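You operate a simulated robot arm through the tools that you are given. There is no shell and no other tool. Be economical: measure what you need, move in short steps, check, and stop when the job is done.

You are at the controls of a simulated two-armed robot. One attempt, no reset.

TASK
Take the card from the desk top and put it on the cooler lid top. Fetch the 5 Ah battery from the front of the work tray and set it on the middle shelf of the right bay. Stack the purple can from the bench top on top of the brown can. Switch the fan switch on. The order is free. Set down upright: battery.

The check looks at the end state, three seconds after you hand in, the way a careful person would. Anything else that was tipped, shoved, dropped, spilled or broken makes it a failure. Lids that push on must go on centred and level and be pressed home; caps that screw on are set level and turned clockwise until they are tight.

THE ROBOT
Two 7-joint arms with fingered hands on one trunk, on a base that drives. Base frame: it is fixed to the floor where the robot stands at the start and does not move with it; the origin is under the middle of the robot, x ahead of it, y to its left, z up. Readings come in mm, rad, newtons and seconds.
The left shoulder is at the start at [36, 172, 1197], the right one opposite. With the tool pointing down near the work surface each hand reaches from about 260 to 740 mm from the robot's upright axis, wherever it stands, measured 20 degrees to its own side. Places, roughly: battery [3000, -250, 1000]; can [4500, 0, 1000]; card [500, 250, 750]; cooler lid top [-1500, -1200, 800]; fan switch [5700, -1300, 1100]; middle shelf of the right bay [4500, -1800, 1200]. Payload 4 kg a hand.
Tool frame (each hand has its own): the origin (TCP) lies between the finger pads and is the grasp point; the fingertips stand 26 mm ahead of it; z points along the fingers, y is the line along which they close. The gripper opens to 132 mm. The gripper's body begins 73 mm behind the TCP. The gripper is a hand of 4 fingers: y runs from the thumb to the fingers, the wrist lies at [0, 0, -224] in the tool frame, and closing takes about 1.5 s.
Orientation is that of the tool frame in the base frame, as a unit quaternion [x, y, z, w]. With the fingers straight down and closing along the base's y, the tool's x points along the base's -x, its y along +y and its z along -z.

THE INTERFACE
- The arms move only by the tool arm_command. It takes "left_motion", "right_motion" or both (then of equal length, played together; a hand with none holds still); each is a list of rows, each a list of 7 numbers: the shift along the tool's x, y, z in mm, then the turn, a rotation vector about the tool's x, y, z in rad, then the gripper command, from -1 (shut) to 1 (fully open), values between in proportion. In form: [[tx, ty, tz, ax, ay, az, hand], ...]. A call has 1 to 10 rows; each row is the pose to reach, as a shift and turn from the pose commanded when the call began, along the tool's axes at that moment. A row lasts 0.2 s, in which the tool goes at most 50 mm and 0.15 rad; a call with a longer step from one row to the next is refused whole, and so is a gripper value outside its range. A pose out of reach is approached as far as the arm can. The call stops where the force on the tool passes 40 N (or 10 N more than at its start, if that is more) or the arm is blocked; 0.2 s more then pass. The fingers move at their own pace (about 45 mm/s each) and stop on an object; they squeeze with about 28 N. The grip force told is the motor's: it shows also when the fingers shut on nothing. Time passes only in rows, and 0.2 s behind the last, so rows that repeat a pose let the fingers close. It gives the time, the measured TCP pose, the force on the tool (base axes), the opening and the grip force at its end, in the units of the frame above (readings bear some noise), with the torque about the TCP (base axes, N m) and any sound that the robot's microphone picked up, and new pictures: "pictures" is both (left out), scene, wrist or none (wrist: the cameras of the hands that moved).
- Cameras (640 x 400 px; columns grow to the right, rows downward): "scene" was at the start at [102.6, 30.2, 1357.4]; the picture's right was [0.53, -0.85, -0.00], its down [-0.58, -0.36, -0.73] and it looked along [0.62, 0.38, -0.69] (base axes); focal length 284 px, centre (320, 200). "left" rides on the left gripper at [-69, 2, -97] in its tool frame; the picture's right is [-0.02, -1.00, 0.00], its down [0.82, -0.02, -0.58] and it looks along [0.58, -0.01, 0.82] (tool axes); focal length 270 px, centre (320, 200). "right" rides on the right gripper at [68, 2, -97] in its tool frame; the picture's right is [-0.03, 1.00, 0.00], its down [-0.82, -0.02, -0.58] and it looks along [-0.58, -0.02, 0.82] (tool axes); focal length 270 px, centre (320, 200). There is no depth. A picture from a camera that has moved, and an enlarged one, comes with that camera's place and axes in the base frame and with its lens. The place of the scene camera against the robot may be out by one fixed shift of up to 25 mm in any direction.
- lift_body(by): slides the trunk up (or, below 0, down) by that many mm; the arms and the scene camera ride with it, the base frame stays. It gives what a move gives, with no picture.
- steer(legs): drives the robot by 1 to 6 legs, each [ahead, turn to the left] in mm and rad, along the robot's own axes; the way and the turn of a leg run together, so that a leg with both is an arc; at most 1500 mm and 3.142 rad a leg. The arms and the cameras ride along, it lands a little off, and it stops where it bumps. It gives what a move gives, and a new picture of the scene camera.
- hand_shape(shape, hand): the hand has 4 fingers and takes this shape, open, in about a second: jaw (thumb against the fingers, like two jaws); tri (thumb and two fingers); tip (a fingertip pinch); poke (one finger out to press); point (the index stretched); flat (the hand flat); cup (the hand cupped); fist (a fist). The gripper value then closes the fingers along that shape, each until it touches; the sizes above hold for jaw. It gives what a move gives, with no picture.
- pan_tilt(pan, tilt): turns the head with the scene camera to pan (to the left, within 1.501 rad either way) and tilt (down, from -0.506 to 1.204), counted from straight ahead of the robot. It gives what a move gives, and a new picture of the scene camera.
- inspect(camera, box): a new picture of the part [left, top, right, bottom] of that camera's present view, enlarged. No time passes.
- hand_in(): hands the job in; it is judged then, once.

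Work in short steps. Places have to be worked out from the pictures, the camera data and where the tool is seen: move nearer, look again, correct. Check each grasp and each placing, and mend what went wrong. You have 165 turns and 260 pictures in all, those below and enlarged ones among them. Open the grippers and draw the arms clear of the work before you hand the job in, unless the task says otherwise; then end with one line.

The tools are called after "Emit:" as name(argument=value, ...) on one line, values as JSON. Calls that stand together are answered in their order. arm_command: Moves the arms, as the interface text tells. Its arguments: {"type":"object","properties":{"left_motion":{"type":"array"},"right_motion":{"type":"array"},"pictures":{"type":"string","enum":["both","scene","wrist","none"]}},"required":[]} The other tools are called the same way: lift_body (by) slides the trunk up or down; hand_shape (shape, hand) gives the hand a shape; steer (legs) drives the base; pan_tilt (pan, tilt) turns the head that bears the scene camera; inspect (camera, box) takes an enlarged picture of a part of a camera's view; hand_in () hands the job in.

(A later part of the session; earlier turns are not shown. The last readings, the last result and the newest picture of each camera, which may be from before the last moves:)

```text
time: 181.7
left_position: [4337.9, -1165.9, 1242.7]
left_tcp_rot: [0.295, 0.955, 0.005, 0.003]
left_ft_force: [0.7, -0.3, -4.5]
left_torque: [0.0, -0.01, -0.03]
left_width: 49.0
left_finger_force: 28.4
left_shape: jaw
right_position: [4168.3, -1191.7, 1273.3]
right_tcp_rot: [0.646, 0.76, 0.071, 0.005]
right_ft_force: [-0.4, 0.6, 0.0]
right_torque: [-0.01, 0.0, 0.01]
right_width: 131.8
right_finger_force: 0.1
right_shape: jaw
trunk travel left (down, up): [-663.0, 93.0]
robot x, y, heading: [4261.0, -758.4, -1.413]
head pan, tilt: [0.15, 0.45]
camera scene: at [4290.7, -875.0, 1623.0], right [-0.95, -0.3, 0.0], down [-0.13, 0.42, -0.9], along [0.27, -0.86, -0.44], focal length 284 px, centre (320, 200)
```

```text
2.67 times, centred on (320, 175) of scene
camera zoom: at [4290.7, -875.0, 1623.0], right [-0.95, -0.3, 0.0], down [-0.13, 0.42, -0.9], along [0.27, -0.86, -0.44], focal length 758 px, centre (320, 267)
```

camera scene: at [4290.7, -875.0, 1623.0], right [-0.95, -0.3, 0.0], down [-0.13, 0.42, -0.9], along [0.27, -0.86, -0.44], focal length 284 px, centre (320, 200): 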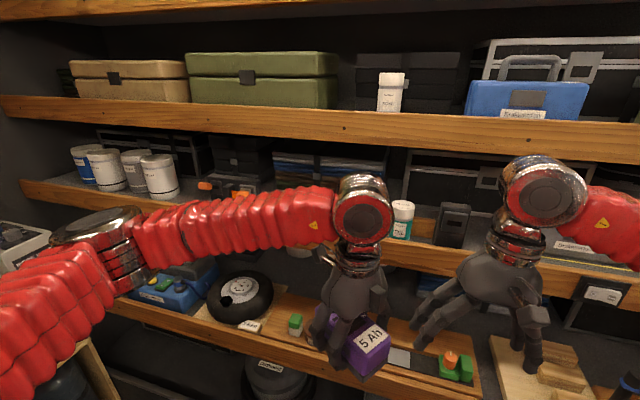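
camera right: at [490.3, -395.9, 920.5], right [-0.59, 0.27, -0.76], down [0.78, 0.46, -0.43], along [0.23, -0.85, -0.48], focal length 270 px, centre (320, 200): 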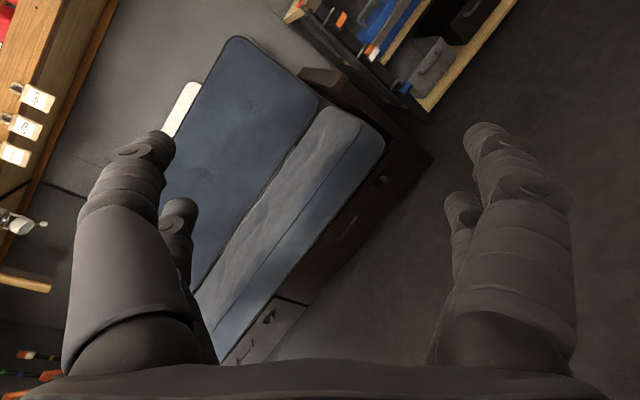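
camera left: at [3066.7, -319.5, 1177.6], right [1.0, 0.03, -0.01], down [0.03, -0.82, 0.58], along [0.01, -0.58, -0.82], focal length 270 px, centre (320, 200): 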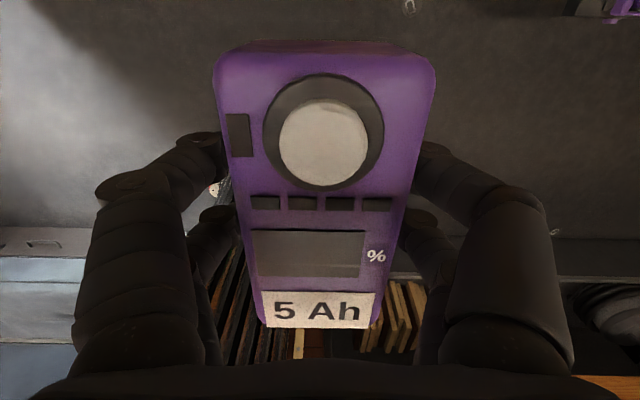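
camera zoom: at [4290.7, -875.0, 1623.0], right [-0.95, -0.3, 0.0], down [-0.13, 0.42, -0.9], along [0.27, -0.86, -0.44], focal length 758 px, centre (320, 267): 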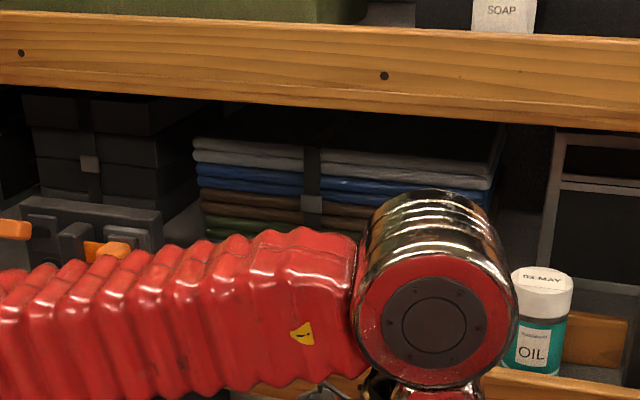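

The shelf surface is about level with the rail, z ≈ 1190, and there is a free gap at x ≈ 4550–4715. I drive nearer so the left hand can reach it.

Emit:
steer(legs=[[0, 0.54], [250, 0], [0, -0.65]])

```text
time: 187.2
left_position: [4465.2, -1362.3, 1242.4]
left_tcp_rot: [0.338, 0.941, 0.005, 0.003]
left_ft_force: [-0.6, 0.1, -4.5]
left_torque: [0.01, 0.03, 0.0]
left_width: 48.8
left_finger_force: 28.1
left_shape: jaw
right_position: [4293.1, -1371.9, 1274.3]
right_tcp_rot: [0.681, 0.729, 0.07, 0.008]
right_ft_force: [0.9, -0.2, -0.8]
right_torque: [0.03, 0.0, -0.01]
right_width: 132.1
right_finger_force: 0.1
right_shape: jaw
trunk travel left (down, up): [-663.0, 93.0]
robot x, y, heading: [4446.1, -952.6, -1.513]
head pan, tilt: [0.15, 0.45]
camera scene: at [4464.3, -1067.3, 1623.0], right [-0.98, -0.21, 0.0], down [-0.09, 0.43, -0.9], along [0.19, -0.88, -0.44], focal length 284 px, centre (320, 200)
```

scene: 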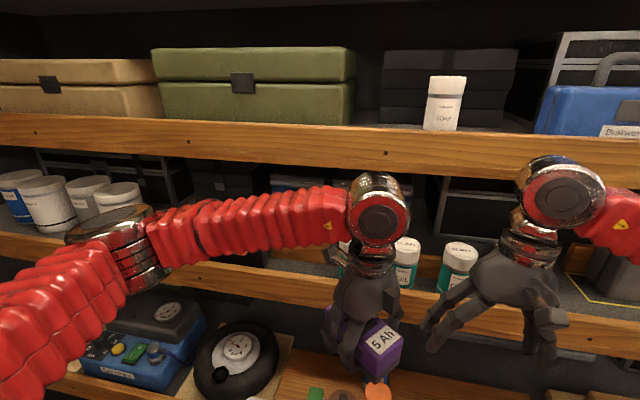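

I yaw the battery to point straight into the shelf and move it in front of the free gap.

Emit:
arm_command(left_motion=[[-30, 6, -5, 0, 0, 0.146, -1], [-60, 12, -10, 0, 0, 0.292, -1], [-91, 18, -15, 0, 0, 0.438, -1], [-122, 24, -20, 0, 0, 0.584, -1], [-152, 31, -25, 0, 0, 0.73, -1], [-183, 37, -25, 0, 0, 0.876, -1]])

```text
time: 188.6
left_position: [4628.3, -1448.4, 1270.5]
left_tcp_rot: [0.706, 0.708, 0.005, -0.001]
left_ft_force: [0.7, -0.4, -4.1]
left_torque: [0.02, -0.02, 0.03]
left_width: 48.4
left_finger_force: 27.8
left_shape: jaw
right_position: [4295.9, -1372.5, 1273.9]
right_tcp_rot: [0.681, 0.729, 0.07, 0.008]
right_ft_force: [1.6, -0.4, -0.6]
right_torque: [0.03, 0.02, 0.01]
right_width: 132.0
right_finger_force: 0.1
right_shape: jaw
trunk travel left (down, up): [-663.0, 93.0]
robot x, y, heading: [4444.0, -949.1, -1.508]
head pan, tilt: [0.15, 0.45]
camera scene: at [4466.2, -1067.5, 1622.9], right [-0.98, -0.21, 0.0], down [-0.09, 0.43, -0.9], along [0.19, -0.88, -0.44], focal length 284 px, centre (320, 200)
camera left: at [4628.9, -1518.0, 1366.0], right [-1.0, -0.03, -0.01], down [-0.03, 0.81, 0.58], along [-0.01, 0.58, -0.81], focal length 270 px, centre (320, 200)
```

scene: 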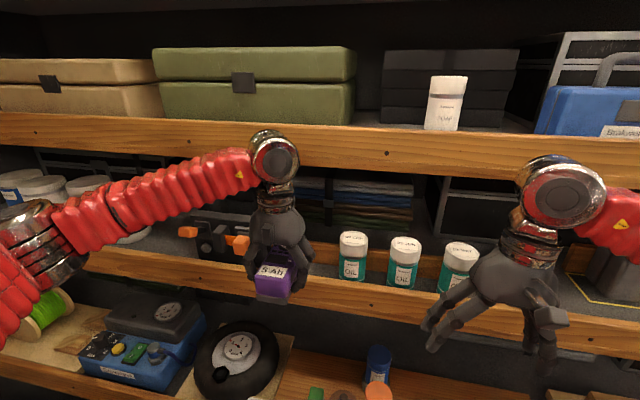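
left: 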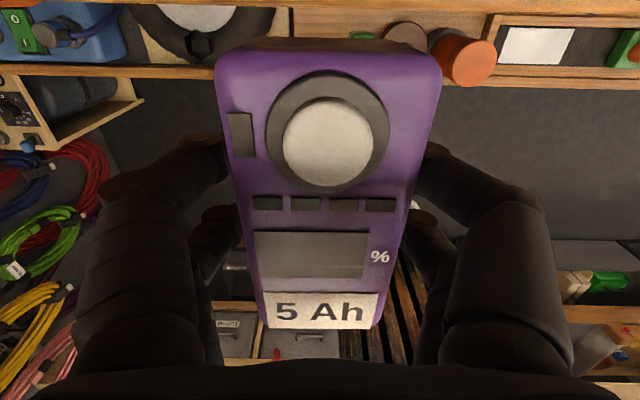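

The gap is right there; centre x ≈ 4642. The upright hand would hit the upper rail, so I tilt the hand back 0.45 rad while still in front of the shelf.

Emit:
arm_command(left_motion=[[0, 4, -5, 0, -0.15, 0, -1], [0, 8, -10, 0, -0.3, 0, -1], [0, 12, -15, 0, -0.45, 0, -1], [-20, 12, -15, 0, -0.45, 0, -1], [-40, 12, -15, 0, -0.45, 0, -1]])

```text
time: 189.8
left_position: [4638.5, -1490.3, 1283.8]
left_tcp_rot: [0.69, 0.69, -0.152, 0.158]
left_ft_force: [-0.3, 0.1, -5.2]
left_torque: [0.02, 0.0, 0.0]
left_width: 48.4
left_finger_force: 28.3
left_shape: jaw
right_position: [4293.7, -1372.5, 1274.2]
right_tcp_rot: [0.681, 0.729, 0.07, 0.008]
right_ft_force: [0.1, 0.9, -0.5]
right_torque: [0.02, 0.02, 0.0]
right_width: 132.3
right_finger_force: 0.0
right_shape: jaw
trunk travel left (down, up): [-663.0, 93.0]
robot x, y, heading: [4447.7, -951.0, -1.508]
head pan, tilt: [0.15, 0.45]
camera scene: at [4464.2, -1067.9, 1622.9], right [-0.98, -0.21, 0.0], down [-0.09, 0.43, -0.9], along [0.19, -0.88, -0.44], focal length 284 px, centre (320, 200)
camera left: at [4639.0, -1510.7, 1400.3], right [-1.0, -0.03, 0.0], down [-0.02, 0.98, 0.17], along [-0.01, 0.17, -0.98], focal length 270 px, centre (320, 200)
```

scene: 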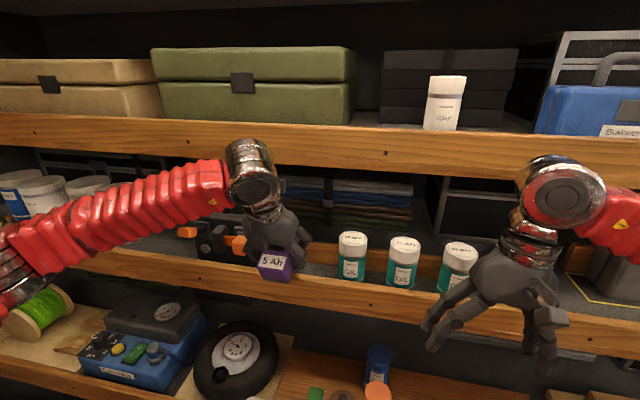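
left: 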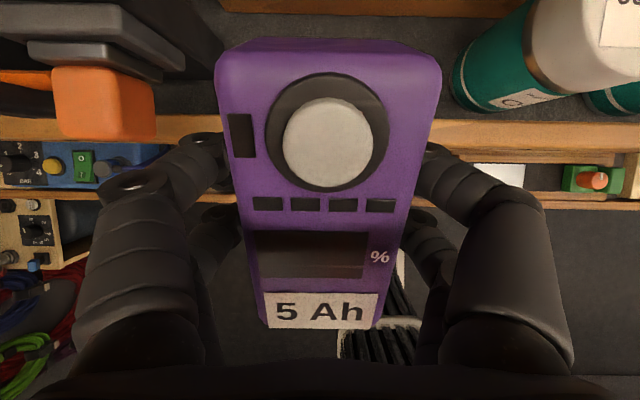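

The wrist camera now looks straight down on the shelf and shows a wooden board close behind the rail. I enlarge to measure it.

Emit:
inspect(camera="left", box=[60, 0, 640, 200])

Emit:
inspect(camera="scene", box=[170, 170, 510, 300])

```text
1.10 times, centred on (350, 100) of left
camera zoom: at [4639.0, -1510.7, 1400.3], right [-1.0, -0.03, 0.0], down [-0.02, 0.98, 0.17], along [-0.01, 0.17, -0.98], focal length 298 px, centre (287, 310)
```

zoom: 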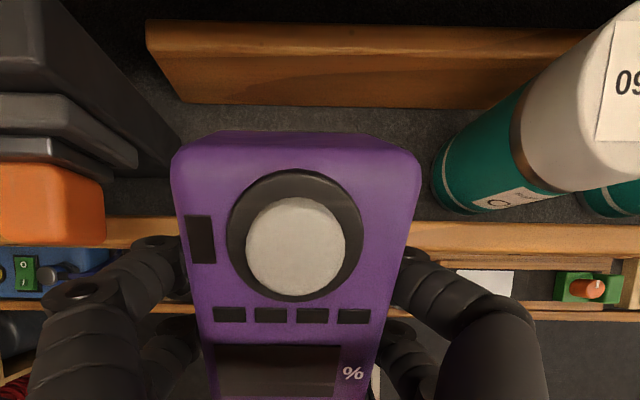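

```text
1.88 times, centred on (340, 235) of scene
camera zoom: at [4464.2, -1067.9, 1622.9], right [-0.98, -0.21, 0.0], down [-0.09, 0.43, -0.9], along [0.19, -0.88, -0.44], focal length 535 px, centre (282, 134)
```

zoom: 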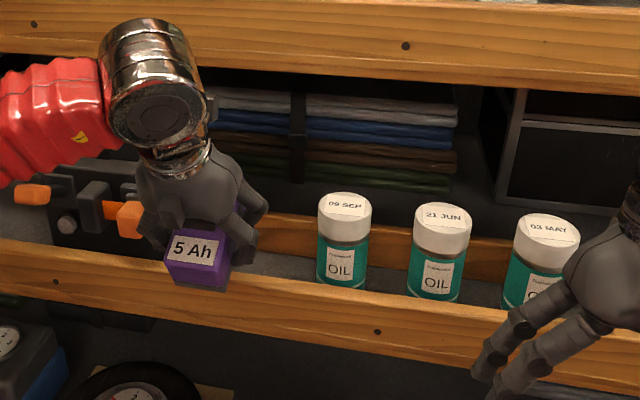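

The free lane between rail and board is about 90 mm deep, so the battery must go in sideways (gap x ≈ 4535–4710). I back out, level the hand, then yaw it a quarter turn.

Emit:
arm_command(left_motion=[[18, 0, -8, 0, 0.15, 0, -1], [36, 0, -17, 0, 0.3, 0, -1], [54, 0, -25, 0, 0.45, 0, -1]], pictures="none")

Emit:
arm_command(left_motion=[[0, 0, 0, 0, 0, -0.15, -1], [0, 0, 0, 0, 0, -0.3, -1], [0, 0, 0, 0, 0, -0.45, -1], [0, 0, 0, 0, 0, -0.6, -1], [0, 0, 0, 0, 0, -0.75, -1], [0, 0, 0, 0, 0, -0.9, -1], [0, 0, 0, 0, 0, -1.05, -1], [0, 0, 0, 0, 0, -1.2, -1], [0, 0, 0, 0, 0, -1.35, -1], [0, 0, 0, 0, 0, -1.5, -1]])

```text
time: 190.6
left_position: [4640.9, -1432.3, 1284.6]
left_tcp_rot: [0.707, 0.707, 0.007, -0.001]
left_ft_force: [-0.9, 0.3, -4.7]
left_torque: [0.02, -0.01, 0.01]
left_width: 48.5
left_finger_force: 27.8
left_shape: jaw
right_position: [4294.2, -1372.3, 1274.2]
right_tcp_rot: [0.68, 0.729, 0.07, 0.007]
right_ft_force: [-1.2, 0.7, 0.3]
right_torque: [0.0, 0.01, -0.03]
right_width: 131.7
right_finger_force: 0.1
right_shape: jaw
trunk travel left (down, up): [-663.0, 93.0]
robot x, y, heading: [4441.4, -950.9, -1.507]
head pan, tilt: [0.15, 0.45]
```

```text
time: 192.8
left_position: [4643.1, -1431.6, 1282.8]
left_tcp_rot: [0.033, 0.999, 0.004, 0.003]
left_ft_force: [-0.8, 1.3, -3.8]
left_torque: [0.0, 0.0, -0.03]
left_width: 48.7
left_finger_force: 28.3
left_shape: jaw
right_position: [4294.1, -1372.3, 1273.9]
right_tcp_rot: [0.681, 0.729, 0.069, 0.007]
right_ft_force: [0.9, 0.4, 1.0]
right_torque: [-0.03, 0.02, 0.01]
right_width: 131.9
right_finger_force: 0.0
right_shape: jaw
trunk travel left (down, up): [-663.0, 93.0]
robot x, y, heading: [4442.7, -948.9, -1.502]
head pan, tilt: [0.15, 0.45]
camera scene: at [4464.4, -1067.3, 1623.0], right [-0.98, -0.21, 0.0], down [-0.09, 0.43, -0.9], along [0.19, -0.88, -0.44], focal length 284 px, centre (320, 200)
camera left: at [4708.9, -1435.4, 1380.3], right [-0.04, -1.0, -0.01], down [-0.82, 0.03, 0.57], along [-0.57, 0.03, -0.82], focal length 270 px, centre (320, 200)
```

scene: 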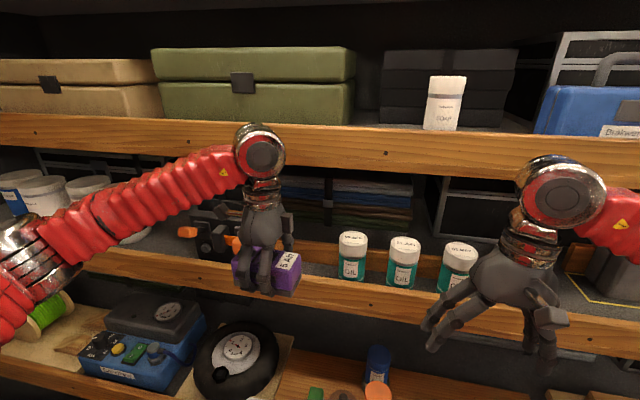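
left: 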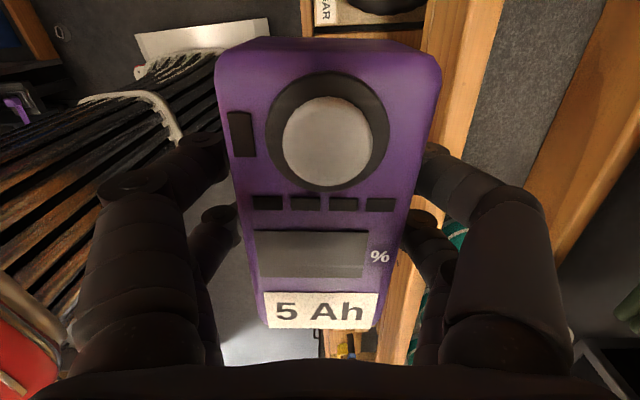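

Now a small tilt back (0.28 rad) and move in above the lane, high enough to clear the rail.

Emit:
arm_command(left_motion=[[5, 0, -6, 0.14, 0, -0.03, -1], [10, -10, -12, 0.28, 0, -0.066, -1], [13, -40, -12, 0.28, 0, -0.066, -1], [13, -75, -12, 0.28, 0, -0.066, -1]])

```text
time: 193.8
left_position: [4622.6, -1503.1, 1295.0]
left_tcp_rot: [0.002, 0.991, -0.134, 0.0]
left_ft_force: [0.7, -0.7, -5.0]
left_torque: [0.05, -0.03, 0.02]
left_width: 48.6
left_finger_force: 28.2
left_shape: jaw
right_position: [4293.4, -1373.8, 1274.9]
right_tcp_rot: [0.68, 0.73, 0.069, 0.008]
right_ft_force: [-0.1, 0.7, 0.5]
right_torque: [0.03, -0.02, 0.0]
right_width: 132.2
right_finger_force: 0.1
right_shape: jaw
trunk travel left (down, up): [-663.0, 93.0]
robot x, y, heading: [4440.6, -951.7, -1.507]
head pan, tilt: [0.15, 0.45]
camera scene: at [4464.0, -1068.0, 1622.9], right [-0.98, -0.21, 0.0], down [-0.09, 0.43, -0.9], along [0.19, -0.88, -0.44], focal length 284 px, centre (320, 200)
camera left: at [4691.3, -1476.3, 1387.3], right [0.02, -0.96, 0.27], down [-0.82, 0.14, 0.56], along [-0.58, -0.23, -0.78], focal length 270 px, centre (320, 200)
```

scene: 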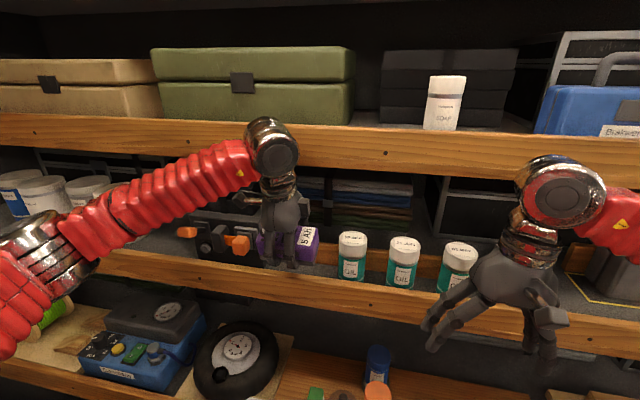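
left: 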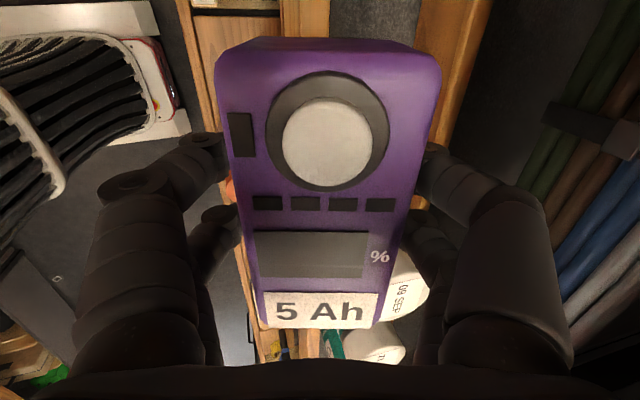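

I move the remaining 35 mm in and lower to just above the shelf.

Emit:
arm_command(left_motion=[[-2, -17, 5, 0, 0, 0, -1], [-4, -34, 9, 0, 0, 0, -1], [-4, -28, 30, 0, 0, 0, -1], [-4, -24, 44, 0, 0, 0, -1]])

Emit:
inspect(camera="scene", box=[180, 100, 380, 290])

```text
time: 194.8
left_position: [4628.2, -1541.0, 1258.1]
left_tcp_rot: [0.002, 0.991, -0.135, 0.0]
left_ft_force: [-0.2, -0.3, -4.9]
left_torque: [0.01, 0.02, -0.02]
left_width: 48.4
left_finger_force: 28.2
left_shape: jaw
right_position: [4294.8, -1374.0, 1273.7]
right_tcp_rot: [0.68, 0.73, 0.07, 0.008]
right_ft_force: [0.0, 0.4, -0.7]
right_torque: [0.0, -0.01, -0.02]
right_width: 132.0
right_finger_force: 0.0
right_shape: jaw
trunk travel left (down, up): [-663.0, 93.0]
robot x, y, heading: [4444.5, -952.5, -1.508]
head pan, tilt: [0.15, 0.45]
camera scene: at [4464.2, -1068.0, 1622.9], right [-0.98, -0.21, 0.0], down [-0.09, 0.43, -0.9], along [0.19, -0.88, -0.44], focal length 284 px, centre (320, 200)
camera left: at [4695.6, -1513.4, 1350.8], right [0.02, -0.96, 0.27], down [-0.82, 0.14, 0.56], along [-0.58, -0.23, -0.78], focal length 270 px, centre (320, 200)
```

scene: 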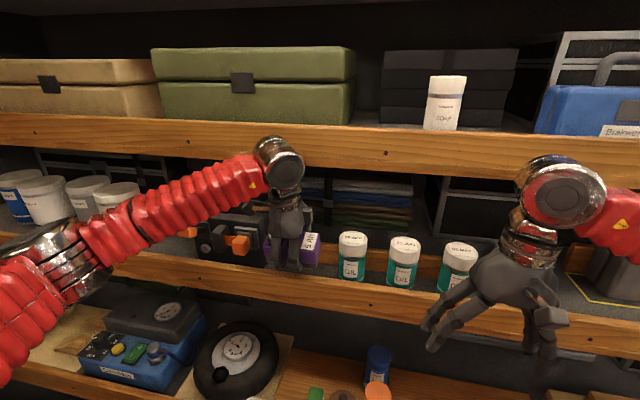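
left: 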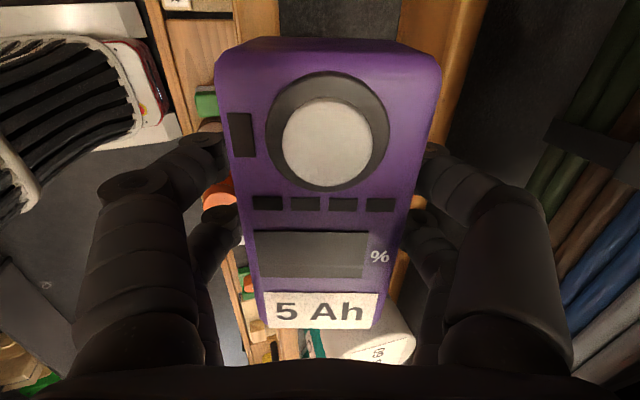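

```text
2.11 times, centred on (280, 195) of scene
camera zoom: at [4464.2, -1068.0, 1622.9], right [-0.98, -0.21, 0.0], down [-0.09, 0.43, -0.9], along [0.19, -0.88, -0.44], focal length 598 px, centre (404, 210)
```

zoom: 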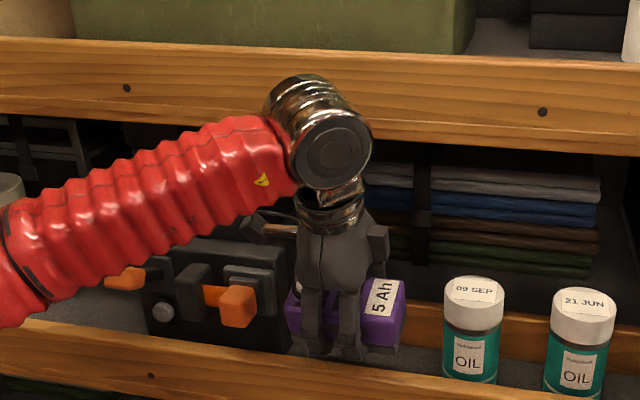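

It sits between the clamp device and the oil cans; I shift 9 mm toward the cans for even clearance and lower gently.

Emit:
arm_command(left_motion=[[9, 0, 0, 0, 0, 0, -1], [9, 1.6, 5.8, 0, 0, 0, -1], [9, 3.2, 11.6, 0, 0, 0, -1], [9, 4.5, 16.4, 0, 0, 0, -1], [9, 5.6, 20.2, 0, 0, 0, -1]], pictures="wrist")

```text
time: 196.0
left_position: [4618.2, -1539.9, 1237.5]
left_tcp_rot: [0.001, 0.991, -0.134, 0.0]
left_ft_force: [0.4, 0.6, -4.9]
left_torque: [-0.01, 0.04, 0.03]
left_width: 48.6
left_finger_force: 27.8
left_shape: jaw
right_position: [4294.5, -1372.4, 1274.6]
right_tcp_rot: [0.681, 0.729, 0.07, 0.008]
right_ft_force: [0.0, 0.2, 1.0]
right_torque: [-0.01, -0.01, 0.04]
right_width: 132.1
right_finger_force: 0.1
right_shape: jaw
trunk travel left (down, up): [-663.0, 93.0]
robot x, y, heading: [4444.8, -948.8, -1.507]
head pan, tilt: [0.15, 0.45]
camera left: at [4685.7, -1513.0, 1329.9], right [0.02, -0.96, 0.27], down [-0.82, 0.14, 0.56], along [-0.58, -0.23, -0.78], focal length 270 px, centre (320, 200)
```

left: 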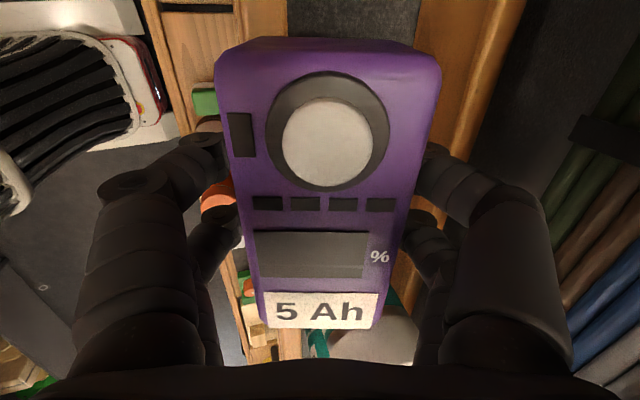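

No contact yet; further down in small steps.

Emit:
arm_command(left_motion=[[0, 1, 3.8, 0, 0, 0, -1], [0, 2, 7.6, 0, 0, 0, -1], [0, 3, 11.4, 0, 0, 0, -1], [0, 4, 15.2, 0, 0, 0, -1]], pictures="wrist")

```text
time: 197.0
left_position: [4618.8, -1538.7, 1227.8]
left_tcp_rot: [0.001, 0.99, -0.14, -0.001]
left_ft_force: [2.9, 1.1, 25.4]
left_torque: [0.6, -0.14, -0.11]
left_width: 50.2
left_finger_force: 28.1
left_shape: jaw
right_position: [4293.8, -1367.9, 1275.8]
right_tcp_rot: [0.68, 0.729, 0.069, 0.009]
right_ft_force: [-0.1, 0.0, 0.7]
right_torque: [0.01, 0.01, -0.01]
right_width: 132.1
right_finger_force: 0.0
right_shape: jaw
trunk travel left (down, up): [-663.0, 93.0]
robot x, y, heading: [4444.0, -948.2, -1.506]
head pan, tilt: [0.15, 0.45]
camera left: at [4685.4, -1511.2, 1319.5], right [0.02, -0.96, 0.28], down [-0.81, 0.14, 0.56], along [-0.58, -0.24, -0.78], focal length 270 px, centre (320, 200)
```

left: 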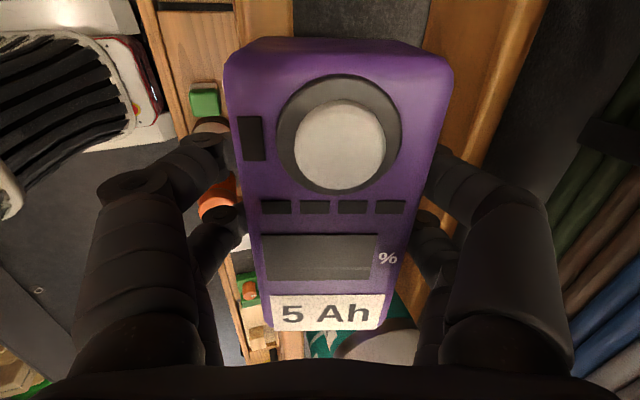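

The near edge rests on the shelf. I ease off, and open slowly so the battery settles flat.

Emit:
arm_command(left_motion=[[0, -0.5, -2, -0.03, 0, 0, -1], [0, -0.5, -2, -0.06, 0, 0, -0.4], [0, -0.5, -2, -0.06, 0, 0, -0.22], [0, -0.5, -2, -0.06, 0, 0, -0.18], [0, -0.5, -2, -0.06, 0, 0, -0.14], [0, -0.5, -2, -0.06, 0, 0, -0.1], [0, -0.5, -2, -0.06, 0, 0, -0.05], [0, -0.5, -2, -0.06, 0, 0, 0]])

```text
time: 198.8
left_position: [4616.8, -1540.4, 1224.5]
left_tcp_rot: [0.001, 0.994, -0.107, -0.001]
left_ft_force: [-1.2, -8.2, 16.3]
left_torque: [0.28, 0.03, 0.05]
left_width: 62.2
left_finger_force: 0.1
left_shape: jaw
right_position: [4293.8, -1371.8, 1274.5]
right_tcp_rot: [0.68, 0.73, 0.07, 0.009]
right_ft_force: [0.7, 0.3, -0.9]
right_torque: [-0.02, 0.03, -0.03]
right_width: 132.0
right_finger_force: 0.0
right_shape: jaw
trunk travel left (down, up): [-663.0, 93.0]
robot x, y, heading: [4449.5, -949.1, -1.507]
head pan, tilt: [0.15, 0.45]
camera scene: at [4463.3, -1066.6, 1623.1], right [-0.98, -0.21, 0.0], down [-0.09, 0.43, -0.9], along [0.19, -0.88, -0.44], focal length 284 px, centre (320, 200)
camera left: at [4685.5, -1517.6, 1318.7], right [0.02, -0.98, 0.21], down [-0.82, 0.1, 0.57], along [-0.58, -0.19, -0.79], focal length 270 px, centre (320, 200)
```

scene: 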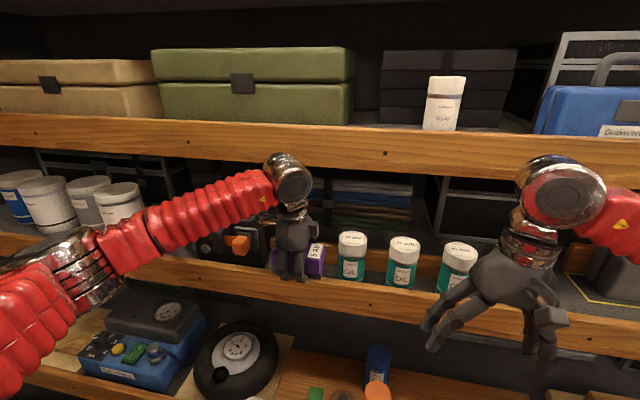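
left: 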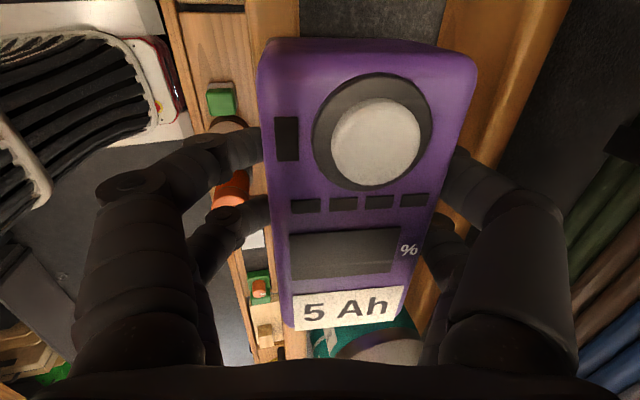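

The battery has settled. I open slightly more, then rise straight up.

Emit:
arm_command(left_motion=[[0, 0, -1, 0, 0, 0, 0.1], [0, -1, -4, 0, 0, 0, 0.15], [0, -2, -10, 0, 0, 0, 0.15], [0, -4, -20, 0, 0, 0, 0.15], [0, -7, -32, 0, 0, 0, 0.15]])

Emit:
inspect(camera="scene", box=[220, 180, 380, 300])

```text
time: 200.0
left_position: [4617.9, -1539.3, 1256.6]
left_tcp_rot: [0.001, 0.994, -0.106, 0.0]
left_ft_force: [0.7, -0.2, -0.4]
left_torque: [0.02, 0.0, 0.03]
left_width: 75.9
left_finger_force: 0.0
left_shape: jaw
right_position: [4293.6, -1373.1, 1274.2]
right_tcp_rot: [0.681, 0.729, 0.07, 0.008]
right_ft_force: [0.9, -0.3, 0.3]
right_torque: [-0.04, 0.01, -0.01]
right_width: 132.1
right_finger_force: 0.0
right_shape: jaw
trunk travel left (down, up): [-663.0, 93.0]
robot x, y, heading: [4442.0, -952.5, -1.512]
head pan, tilt: [0.15, 0.45]
camera scene: at [4464.0, -1066.9, 1623.0], right [-0.98, -0.21, 0.0], down [-0.09, 0.43, -0.9], along [0.19, -0.88, -0.44], focal length 284 px, centre (320, 200)
camera left: at [4685.2, -1517.2, 1350.3], right [0.02, -0.98, 0.21], down [-0.82, 0.1, 0.57], along [-0.58, -0.18, -0.8], focal length 270 px, centre (320, 200)
```

scene: 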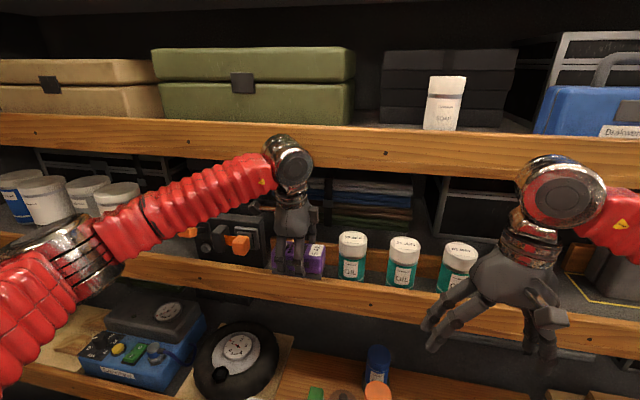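
left: 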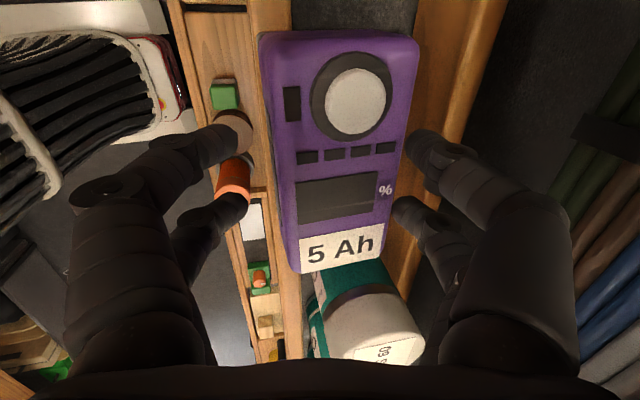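

```text
3.33 times, centred on (300, 240) of scene
camera zoom: at [4464.0, -1066.9, 1623.0], right [-0.98, -0.21, 0.0], down [-0.09, 0.43, -0.9], along [0.19, -0.88, -0.44], focal length 947 px, centre (387, 67)
```

zoom: 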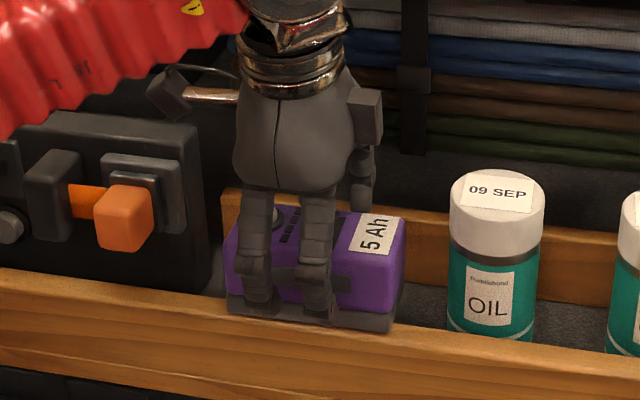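

It stands flat and upright. I tilt the hand outward while rising so the back finger clears, then draw out toward the aisle.

Emit:
arm_command(left_motion=[[0, -3, -12, 0.12, 0, 0, 0.2], [0, -5, -24, 0.24, 0, 0, 0.2], [0, -6, -33, 0.3, 0, 0, 0.2], [0, 30, -44, 0.3, 0, 0, 0.2], [0, 70, -52, 0.3, 0, 0, 0.2], [0, 110, -60, 0.2, 0, 0, 0.5], [0, 150, -68, 0.1, 0, 0, 1], [0, 180, -70, 0, 0, 0, 1]])

Emit:
inspect(camera="scene", box=[220, 180, 380, 300])

```text
time: 201.8
left_position: [4620.0, -1347.7, 1286.3]
left_tcp_rot: [0.001, 0.994, -0.105, 0.0]
left_ft_force: [0.4, 0.0, -0.6]
left_torque: [-0.01, 0.03, -0.04]
left_width: 131.9
left_finger_force: 0.1
left_shape: jaw
right_position: [4293.3, -1372.5, 1274.1]
right_tcp_rot: [0.681, 0.729, 0.069, 0.008]
right_ft_force: [0.1, -0.7, 0.0]
right_torque: [0.04, 0.02, 0.0]
right_width: 131.9
right_finger_force: 0.1
right_shape: jaw
trunk travel left (down, up): [-663.0, 93.0]
robot x, y, heading: [4446.3, -951.3, -1.505]
head pan, tilt: [0.15, 0.45]
heard: click
camera scene: at [4463.9, -1066.9, 1623.0], right [-0.98, -0.21, 0.0], down [-0.09, 0.43, -0.9], along [0.19, -0.88, -0.44], focal length 284 px, centre (320, 200)
camera left: at [4687.2, -1325.7, 1379.9], right [0.02, -0.98, 0.21], down [-0.82, 0.1, 0.57], along [-0.58, -0.18, -0.8], focal length 270 px, centre (320, 200)
```

scene: 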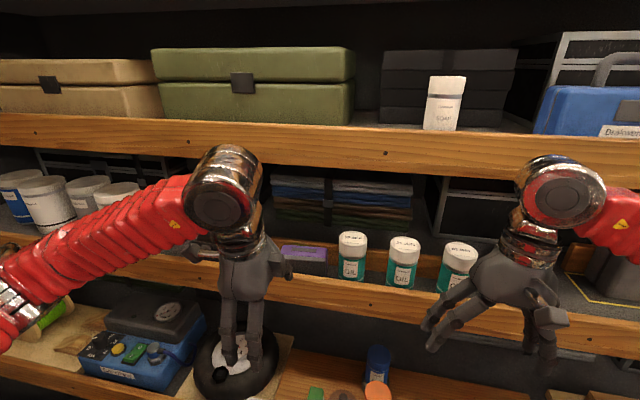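
left: 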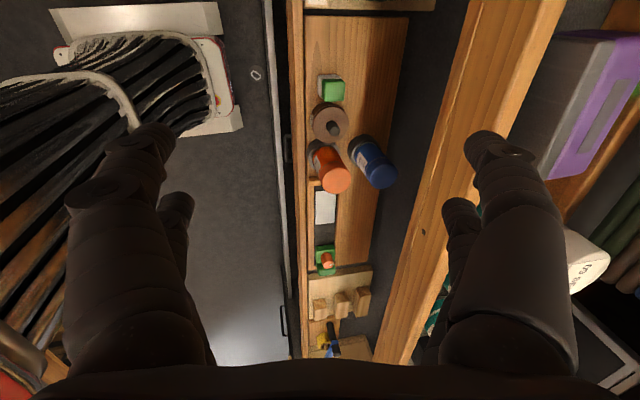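

```text
3.33 times, centred on (300, 240) of scene
camera zoom: at [4463.9, -1066.9, 1623.0], right [-0.98, -0.21, 0.0], down [-0.09, 0.43, -0.9], along [0.19, -0.88, -0.44], focal length 947 px, centre (387, 67)
```

zoom: 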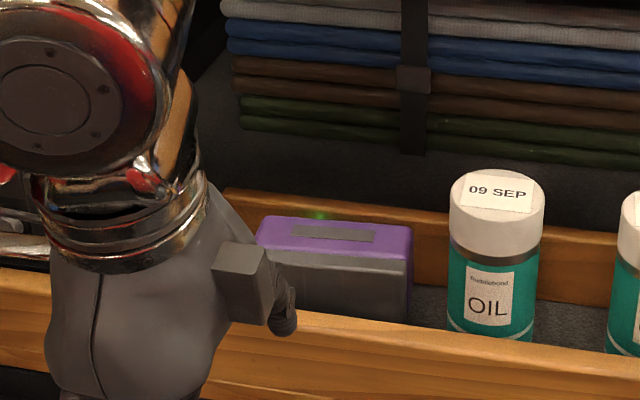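

The battery rolled onto its side as the finger left; I must right it. I'll regrip it by its ends with the hand yawed back, then roll it upright by tipping the hand to horizontal. First I level and yaw the hand.

Emit:
arm_command(left_motion=[[0, 0, -10, -0.1, 0, 0, 1], [0, 0, -20, -0.212, 0, 0, 1]], pictures="none")

Emit:
arm_command(left_motion=[[0, 0, 0, 0, 0, 0.15, 1], [0, 0, 0, 0, 0, 0.3, 1], [0, 0, 0, 0, 0, 0.45, 1], [0, 0, 0, 0, 0, 0.6, 1], [0, 0, 0, 0, 0, 0.75, 1], [0, 0, 0, 0, 0, 0.9, 1], [0, 0, 0, 0, 0, 1.05, 1], [0, 0, 0, 0, 0, 1.2, 1], [0, 0, 0, 0, 0, 1.35, 1], [0, 0, 0, 0, 0, 1.5, 1]], pictures="none")

Emit:
arm_command(left_motion=[[-30, 0, 0, 0, -0.14, 0.035, 1], [-60, 0, 0, 0, -0.28, 0.07, 1], [-95, 0, 0, 0, -0.42, 0.07, 1], [-125, 0, 0, 0, -0.42, 0.07, 1]])

```text
time: 202.4
left_position: [4618.6, -1345.3, 1305.4]
left_tcp_rot: [0.002, 1.0, 0.001, 0.0]
left_ft_force: [-0.5, 0.1, 0.4]
left_torque: [0.01, 0.01, 0.0]
left_width: 131.9
left_finger_force: 0.0
left_shape: jaw
right_position: [4293.8, -1372.5, 1273.1]
right_tcp_rot: [0.681, 0.729, 0.07, 0.008]
right_ft_force: [-0.7, -0.1, 0.3]
right_torque: [-0.02, -0.01, 0.03]
right_width: 132.1
right_finger_force: 0.1
right_shape: jaw
trunk travel left (down, up): [-663.0, 93.0]
robot x, y, heading: [4444.2, -955.4, -1.503]
head pan, tilt: [0.15, 0.45]
```

```text
time: 204.6
left_position: [4619.1, -1345.2, 1306.7]
left_tcp_rot: [0.684, 0.73, 0.0, 0.0]
left_ft_force: [-1.1, -0.2, 0.8]
left_torque: [-0.01, -0.03, 0.01]
left_width: 132.1
left_finger_force: 0.0
left_shape: jaw
right_position: [4293.7, -1371.5, 1273.9]
right_tcp_rot: [0.68, 0.73, 0.069, 0.009]
right_ft_force: [0.5, -0.5, 0.3]
right_torque: [-0.02, 0.0, 0.0]
right_width: 132.2
right_finger_force: 0.0
right_shape: jaw
trunk travel left (down, up): [-663.0, 93.0]
robot x, y, heading: [4445.5, -948.6, -1.509]
head pan, tilt: [0.15, 0.45]
```

```text
time: 205.6
left_position: [4626.5, -1469.6, 1307.8]
left_tcp_rot: [0.693, 0.691, -0.142, 0.152]
left_ft_force: [-0.7, -0.2, 0.6]
left_torque: [0.02, 0.03, 0.0]
left_width: 131.8
left_finger_force: 0.0
left_shape: jaw
right_position: [4294.2, -1373.4, 1273.8]
right_tcp_rot: [0.68, 0.729, 0.071, 0.009]
right_ft_force: [-0.4, 0.2, -0.2]
right_torque: [-0.01, -0.07, -0.02]
right_width: 132.2
right_finger_force: 0.1
right_shape: jaw
trunk travel left (down, up): [-663.0, 93.0]
robot x, y, heading: [4443.1, -951.5, -1.505]
head pan, tilt: [0.15, 0.45]
camera scene: at [4463.9, -1068.1, 1622.9], right [-0.98, -0.21, 0.0], down [-0.09, 0.43, -0.9], along [0.19, -0.88, -0.44], focal length 284 px, centre (320, 200)
camera left: at [4626.0, -1492.8, 1422.8], right [-1.0, -0.02, 0.0], down [-0.02, 0.98, 0.19], along [0.0, 0.19, -0.98], focal length 270 px, centre (320, 200)
```

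scene: 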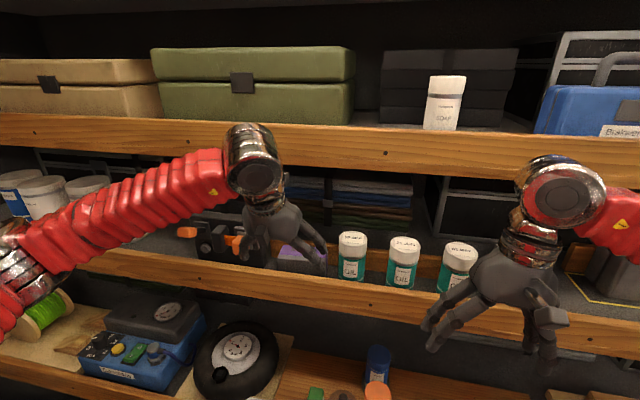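
left: 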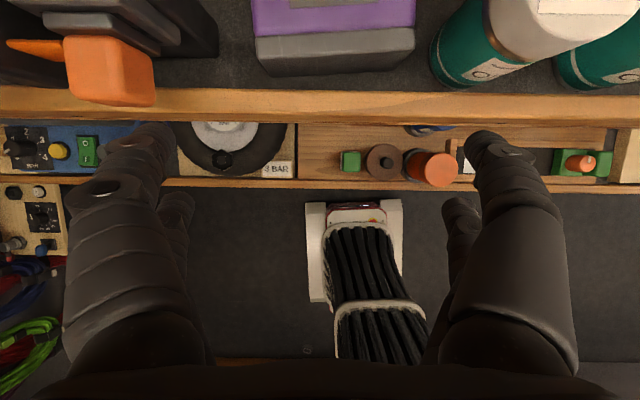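

The battery lies at x 4552–4670, its end only ~15 mm from the first oil can. With closed fingers pressing lightly on top, I'll drag it ~14 mm away from the can. First I close and move above it.

Emit:
arm_command(left_motion=[[0, 0, 0, 0, 0, 0, 0], [0, 0, 0, 0, 0, 0, -1], [0, 0, 0, 0, 0, 0, -1], [-20, -5, 15, 0, 0, 0, -1], [-45, -10, 38, 0, 0, 0, -1], [-75, -15, 64, 0, 0, 0, -1]], pictures="wrist")

```text
time: 207.0
left_position: [4612.9, -1565.7, 1277.6]
left_tcp_rot: [0.693, 0.691, -0.141, 0.152]
left_ft_force: [-0.2, -0.4, -0.6]
left_torque: [0.0, -0.01, 0.01]
left_width: 8.9
left_finger_force: 0.1
left_shape: jaw
right_position: [4293.0, -1373.5, 1275.1]
right_tcp_rot: [0.681, 0.729, 0.069, 0.008]
right_ft_force: [0.1, -0.8, 0.4]
right_torque: [-0.01, -0.02, 0.0]
right_width: 132.1
right_finger_force: 0.1
right_shape: jaw
trunk travel left (down, up): [-663.0, 93.0]
robot x, y, heading: [4445.1, -946.5, -1.51]
head pan, tilt: [0.15, 0.45]
camera left: at [4611.4, -1588.5, 1393.4], right [-1.0, -0.02, 0.0], down [-0.02, 0.98, 0.2], along [0.0, 0.2, -0.98], focal length 270 px, centre (320, 200)
```

left: 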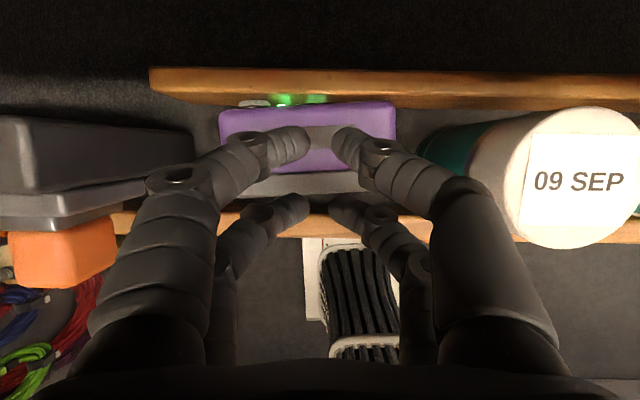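

The tips are above its upper face. I lower gently to touch.

Emit:
arm_command(left_motion=[[2, 0, 4.5, 0, 0, 0, -1], [4, 0, 8.2, 0, 0, 0, -1], [5, 0, 11, 0, 0, 0, -1]], pictures="none")

```text
time: 207.8
left_position: [4614.1, -1564.3, 1266.5]
left_tcp_rot: [0.693, 0.69, -0.143, 0.151]
left_ft_force: [-0.2, 0.3, 0.8]
left_torque: [-0.02, 0.0, 0.02]
left_width: 0.0
left_finger_force: 28.0
left_shape: jaw
right_position: [4294.7, -1372.4, 1275.0]
right_tcp_rot: [0.681, 0.729, 0.069, 0.009]
right_ft_force: [-1.0, -0.3, -0.3]
right_torque: [-0.01, -0.01, -0.01]
right_width: 131.6
right_finger_force: 0.0
right_shape: jaw
trunk travel left (down, up): [-663.0, 93.0]
robot x, y, heading: [4445.2, -947.0, -1.509]
head pan, tilt: [0.15, 0.45]
```

Emit:
arm_command(left_motion=[[1, 0, 2.5, 0, 0, 0, -1], [2, 0, 5, 0, 0, 0, -1], [3, 0, 7, 0, 0, 0, -1]], pictures="none")

```text
time: 208.6
left_position: [4613.5, -1564.1, 1258.7]
left_tcp_rot: [0.692, 0.691, -0.142, 0.153]
left_ft_force: [-0.5, 0.7, 0.2]
left_torque: [-0.01, 0.02, -0.01]
left_width: 0.0
left_finger_force: 27.8
left_shape: jaw
right_position: [4293.6, -1372.0, 1273.5]
right_tcp_rot: [0.681, 0.729, 0.07, 0.007]
right_ft_force: [0.3, -0.4, 0.1]
right_torque: [-0.02, -0.03, -0.01]
right_width: 132.2
right_finger_force: 0.1
right_shape: jaw
trunk travel left (down, up): [-663.0, 93.0]
robot x, y, heading: [4442.8, -948.3, -1.51]
head pan, tilt: [0.15, 0.45]
```

Still no touch (tips near z 1235); I continue in small steps with a picture.

Emit:
arm_command(left_motion=[[1, 0, 2.5, 0, 0, 0, -1], [2, 0, 5, 0, 0, 0, -1], [3, 0, 7.5, 0, 0, 0, -1], [4, 0, 9, 0, 0, 0, -1]], pictures="wrist")

```text
time: 209.6
left_position: [4612.9, -1564.1, 1249.9]
left_tcp_rot: [0.693, 0.69, -0.143, 0.153]
left_ft_force: [-0.2, 1.5, 6.6]
left_torque: [0.12, -0.05, 0.0]
left_width: 0.0
left_finger_force: 28.1
left_shape: jaw
right_position: [4294.2, -1370.2, 1274.1]
right_tcp_rot: [0.681, 0.729, 0.069, 0.008]
right_ft_force: [0.0, 0.1, 0.5]
right_torque: [0.02, 0.0, 0.01]
right_width: 131.9
right_finger_force: 0.1
right_shape: jaw
trunk travel left (down, up): [-663.0, 93.0]
robot x, y, heading: [4441.7, -951.5, -1.503]
head pan, tilt: [0.15, 0.45]
camera left: at [4611.7, -1586.9, 1366.6], right [-1.0, -0.02, 0.0], down [-0.02, 0.98, 0.19], along [0.0, 0.19, -0.98], focal length 270 px, centre (320, 200)
```

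left: 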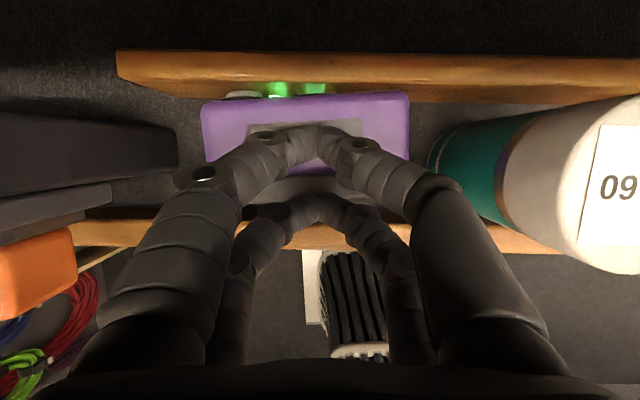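

Light contact (7 N). I press slightly and drag the battery toward +x.

Emit:
arm_command(left_motion=[[1, 0, 2, 0, 0, 0, -1], [1, 5, 2, 0, 0, 0, -1], [1, 10, 2, 0, 0, 0, -1], [1, 15, 2, 0, 0, 0, -1], [1, 18, 2, 0, 0, 0, -1], [-8, 18, -20, 0, 0, 0, -1], [-22, 18, -50, 0, 0, 0, -1]], pictures="wrist")

```text
time: 211.3
left_position: [4633.3, -1560.7, 1289.2]
left_tcp_rot: [0.694, 0.693, -0.128, 0.146]
left_ft_force: [3.4, -1.8, -6.2]
left_torque: [0.41, 0.5, 0.06]
left_width: 0.1
left_finger_force: 27.9
left_shape: jaw
right_position: [4294.2, -1372.5, 1275.3]
right_tcp_rot: [0.681, 0.729, 0.071, 0.008]
right_ft_force: [-0.7, 0.2, 0.7]
right_torque: [0.0, -0.01, 0.02]
right_width: 132.0
right_finger_force: 0.0
right_shape: jaw
trunk travel left (down, up): [-663.0, 93.0]
robot x, y, heading: [4446.9, -950.6, -1.507]
head pan, tilt: [0.15, 0.45]
stopped in row 7 (left hand): the force on the tool passed its limit at 43 N (the readings are from after the stop); the commanded pose is now the measured one
camera left: at [4631.0, -1587.0, 1404.6], right [-1.0, -0.03, -0.01], down [-0.03, 0.97, 0.22], along [0.01, 0.22, -0.97], focal length 270 px, centre (320, 200)
```

left: 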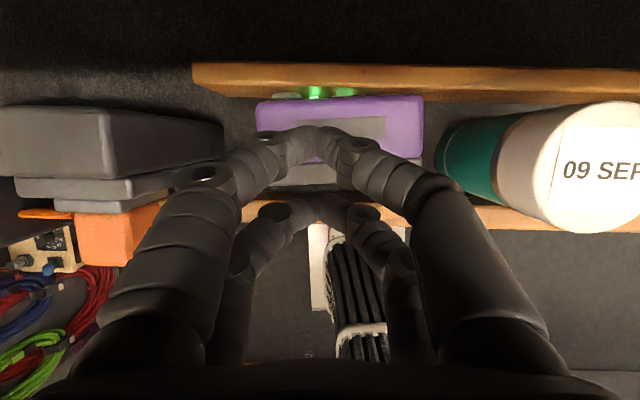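

The battery moved, with about 30 mm to the can now, but the hand's upper part brushed the upper rail. I lower a bit, centre at x 4626 and open fully above the battery.

Emit:
arm_command(left_motion=[[2, -4, 13, 0, 0, 0, -1], [5, -8, 27, 0, 0, 0, -0.5], [5, -8, 27, 0, 0, 0, 0.2], [5, -8, 27, 0, 0, 0, 0.7], [5, -8, 27, 0, 0, 0, 1], [5, -8, 27, 0, 0, 0, 1], [5, -8, 27, 0, 0, 0, 1]])

```text
time: 212.9
left_position: [4624.3, -1565.8, 1263.2]
left_tcp_rot: [0.694, 0.693, -0.13, 0.146]
left_ft_force: [-0.3, -0.3, -0.3]
left_torque: [0.02, -0.01, 0.01]
left_width: 101.1
left_finger_force: 0.0
left_shape: jaw
right_position: [4293.6, -1373.0, 1274.4]
right_tcp_rot: [0.681, 0.729, 0.07, 0.007]
right_ft_force: [-0.9, 0.0, -0.3]
right_torque: [0.01, 0.0, 0.0]
right_width: 132.1
right_finger_force: 0.0
right_shape: jaw
trunk travel left (down, up): [-663.0, 93.0]
robot x, y, heading: [4445.5, -948.4, -1.513]
head pan, tilt: [0.15, 0.45]
camera scene: at [4464.2, -1067.0, 1623.0], right [-0.98, -0.21, 0.0], down [-0.09, 0.43, -0.9], along [0.19, -0.88, -0.44], focal length 284 px, centre (320, 200)
camera left: at [4622.6, -1591.0, 1379.1], right [-1.0, -0.03, -0.01], down [-0.03, 0.98, 0.22], along [0.01, 0.22, -0.98], focal length 270 px, centre (320, 200)
```

scene: 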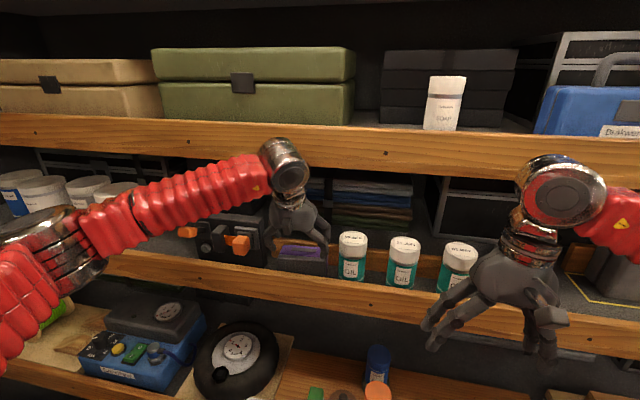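
left: 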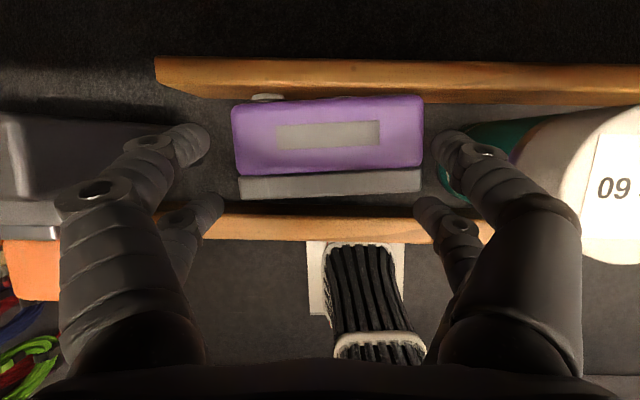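

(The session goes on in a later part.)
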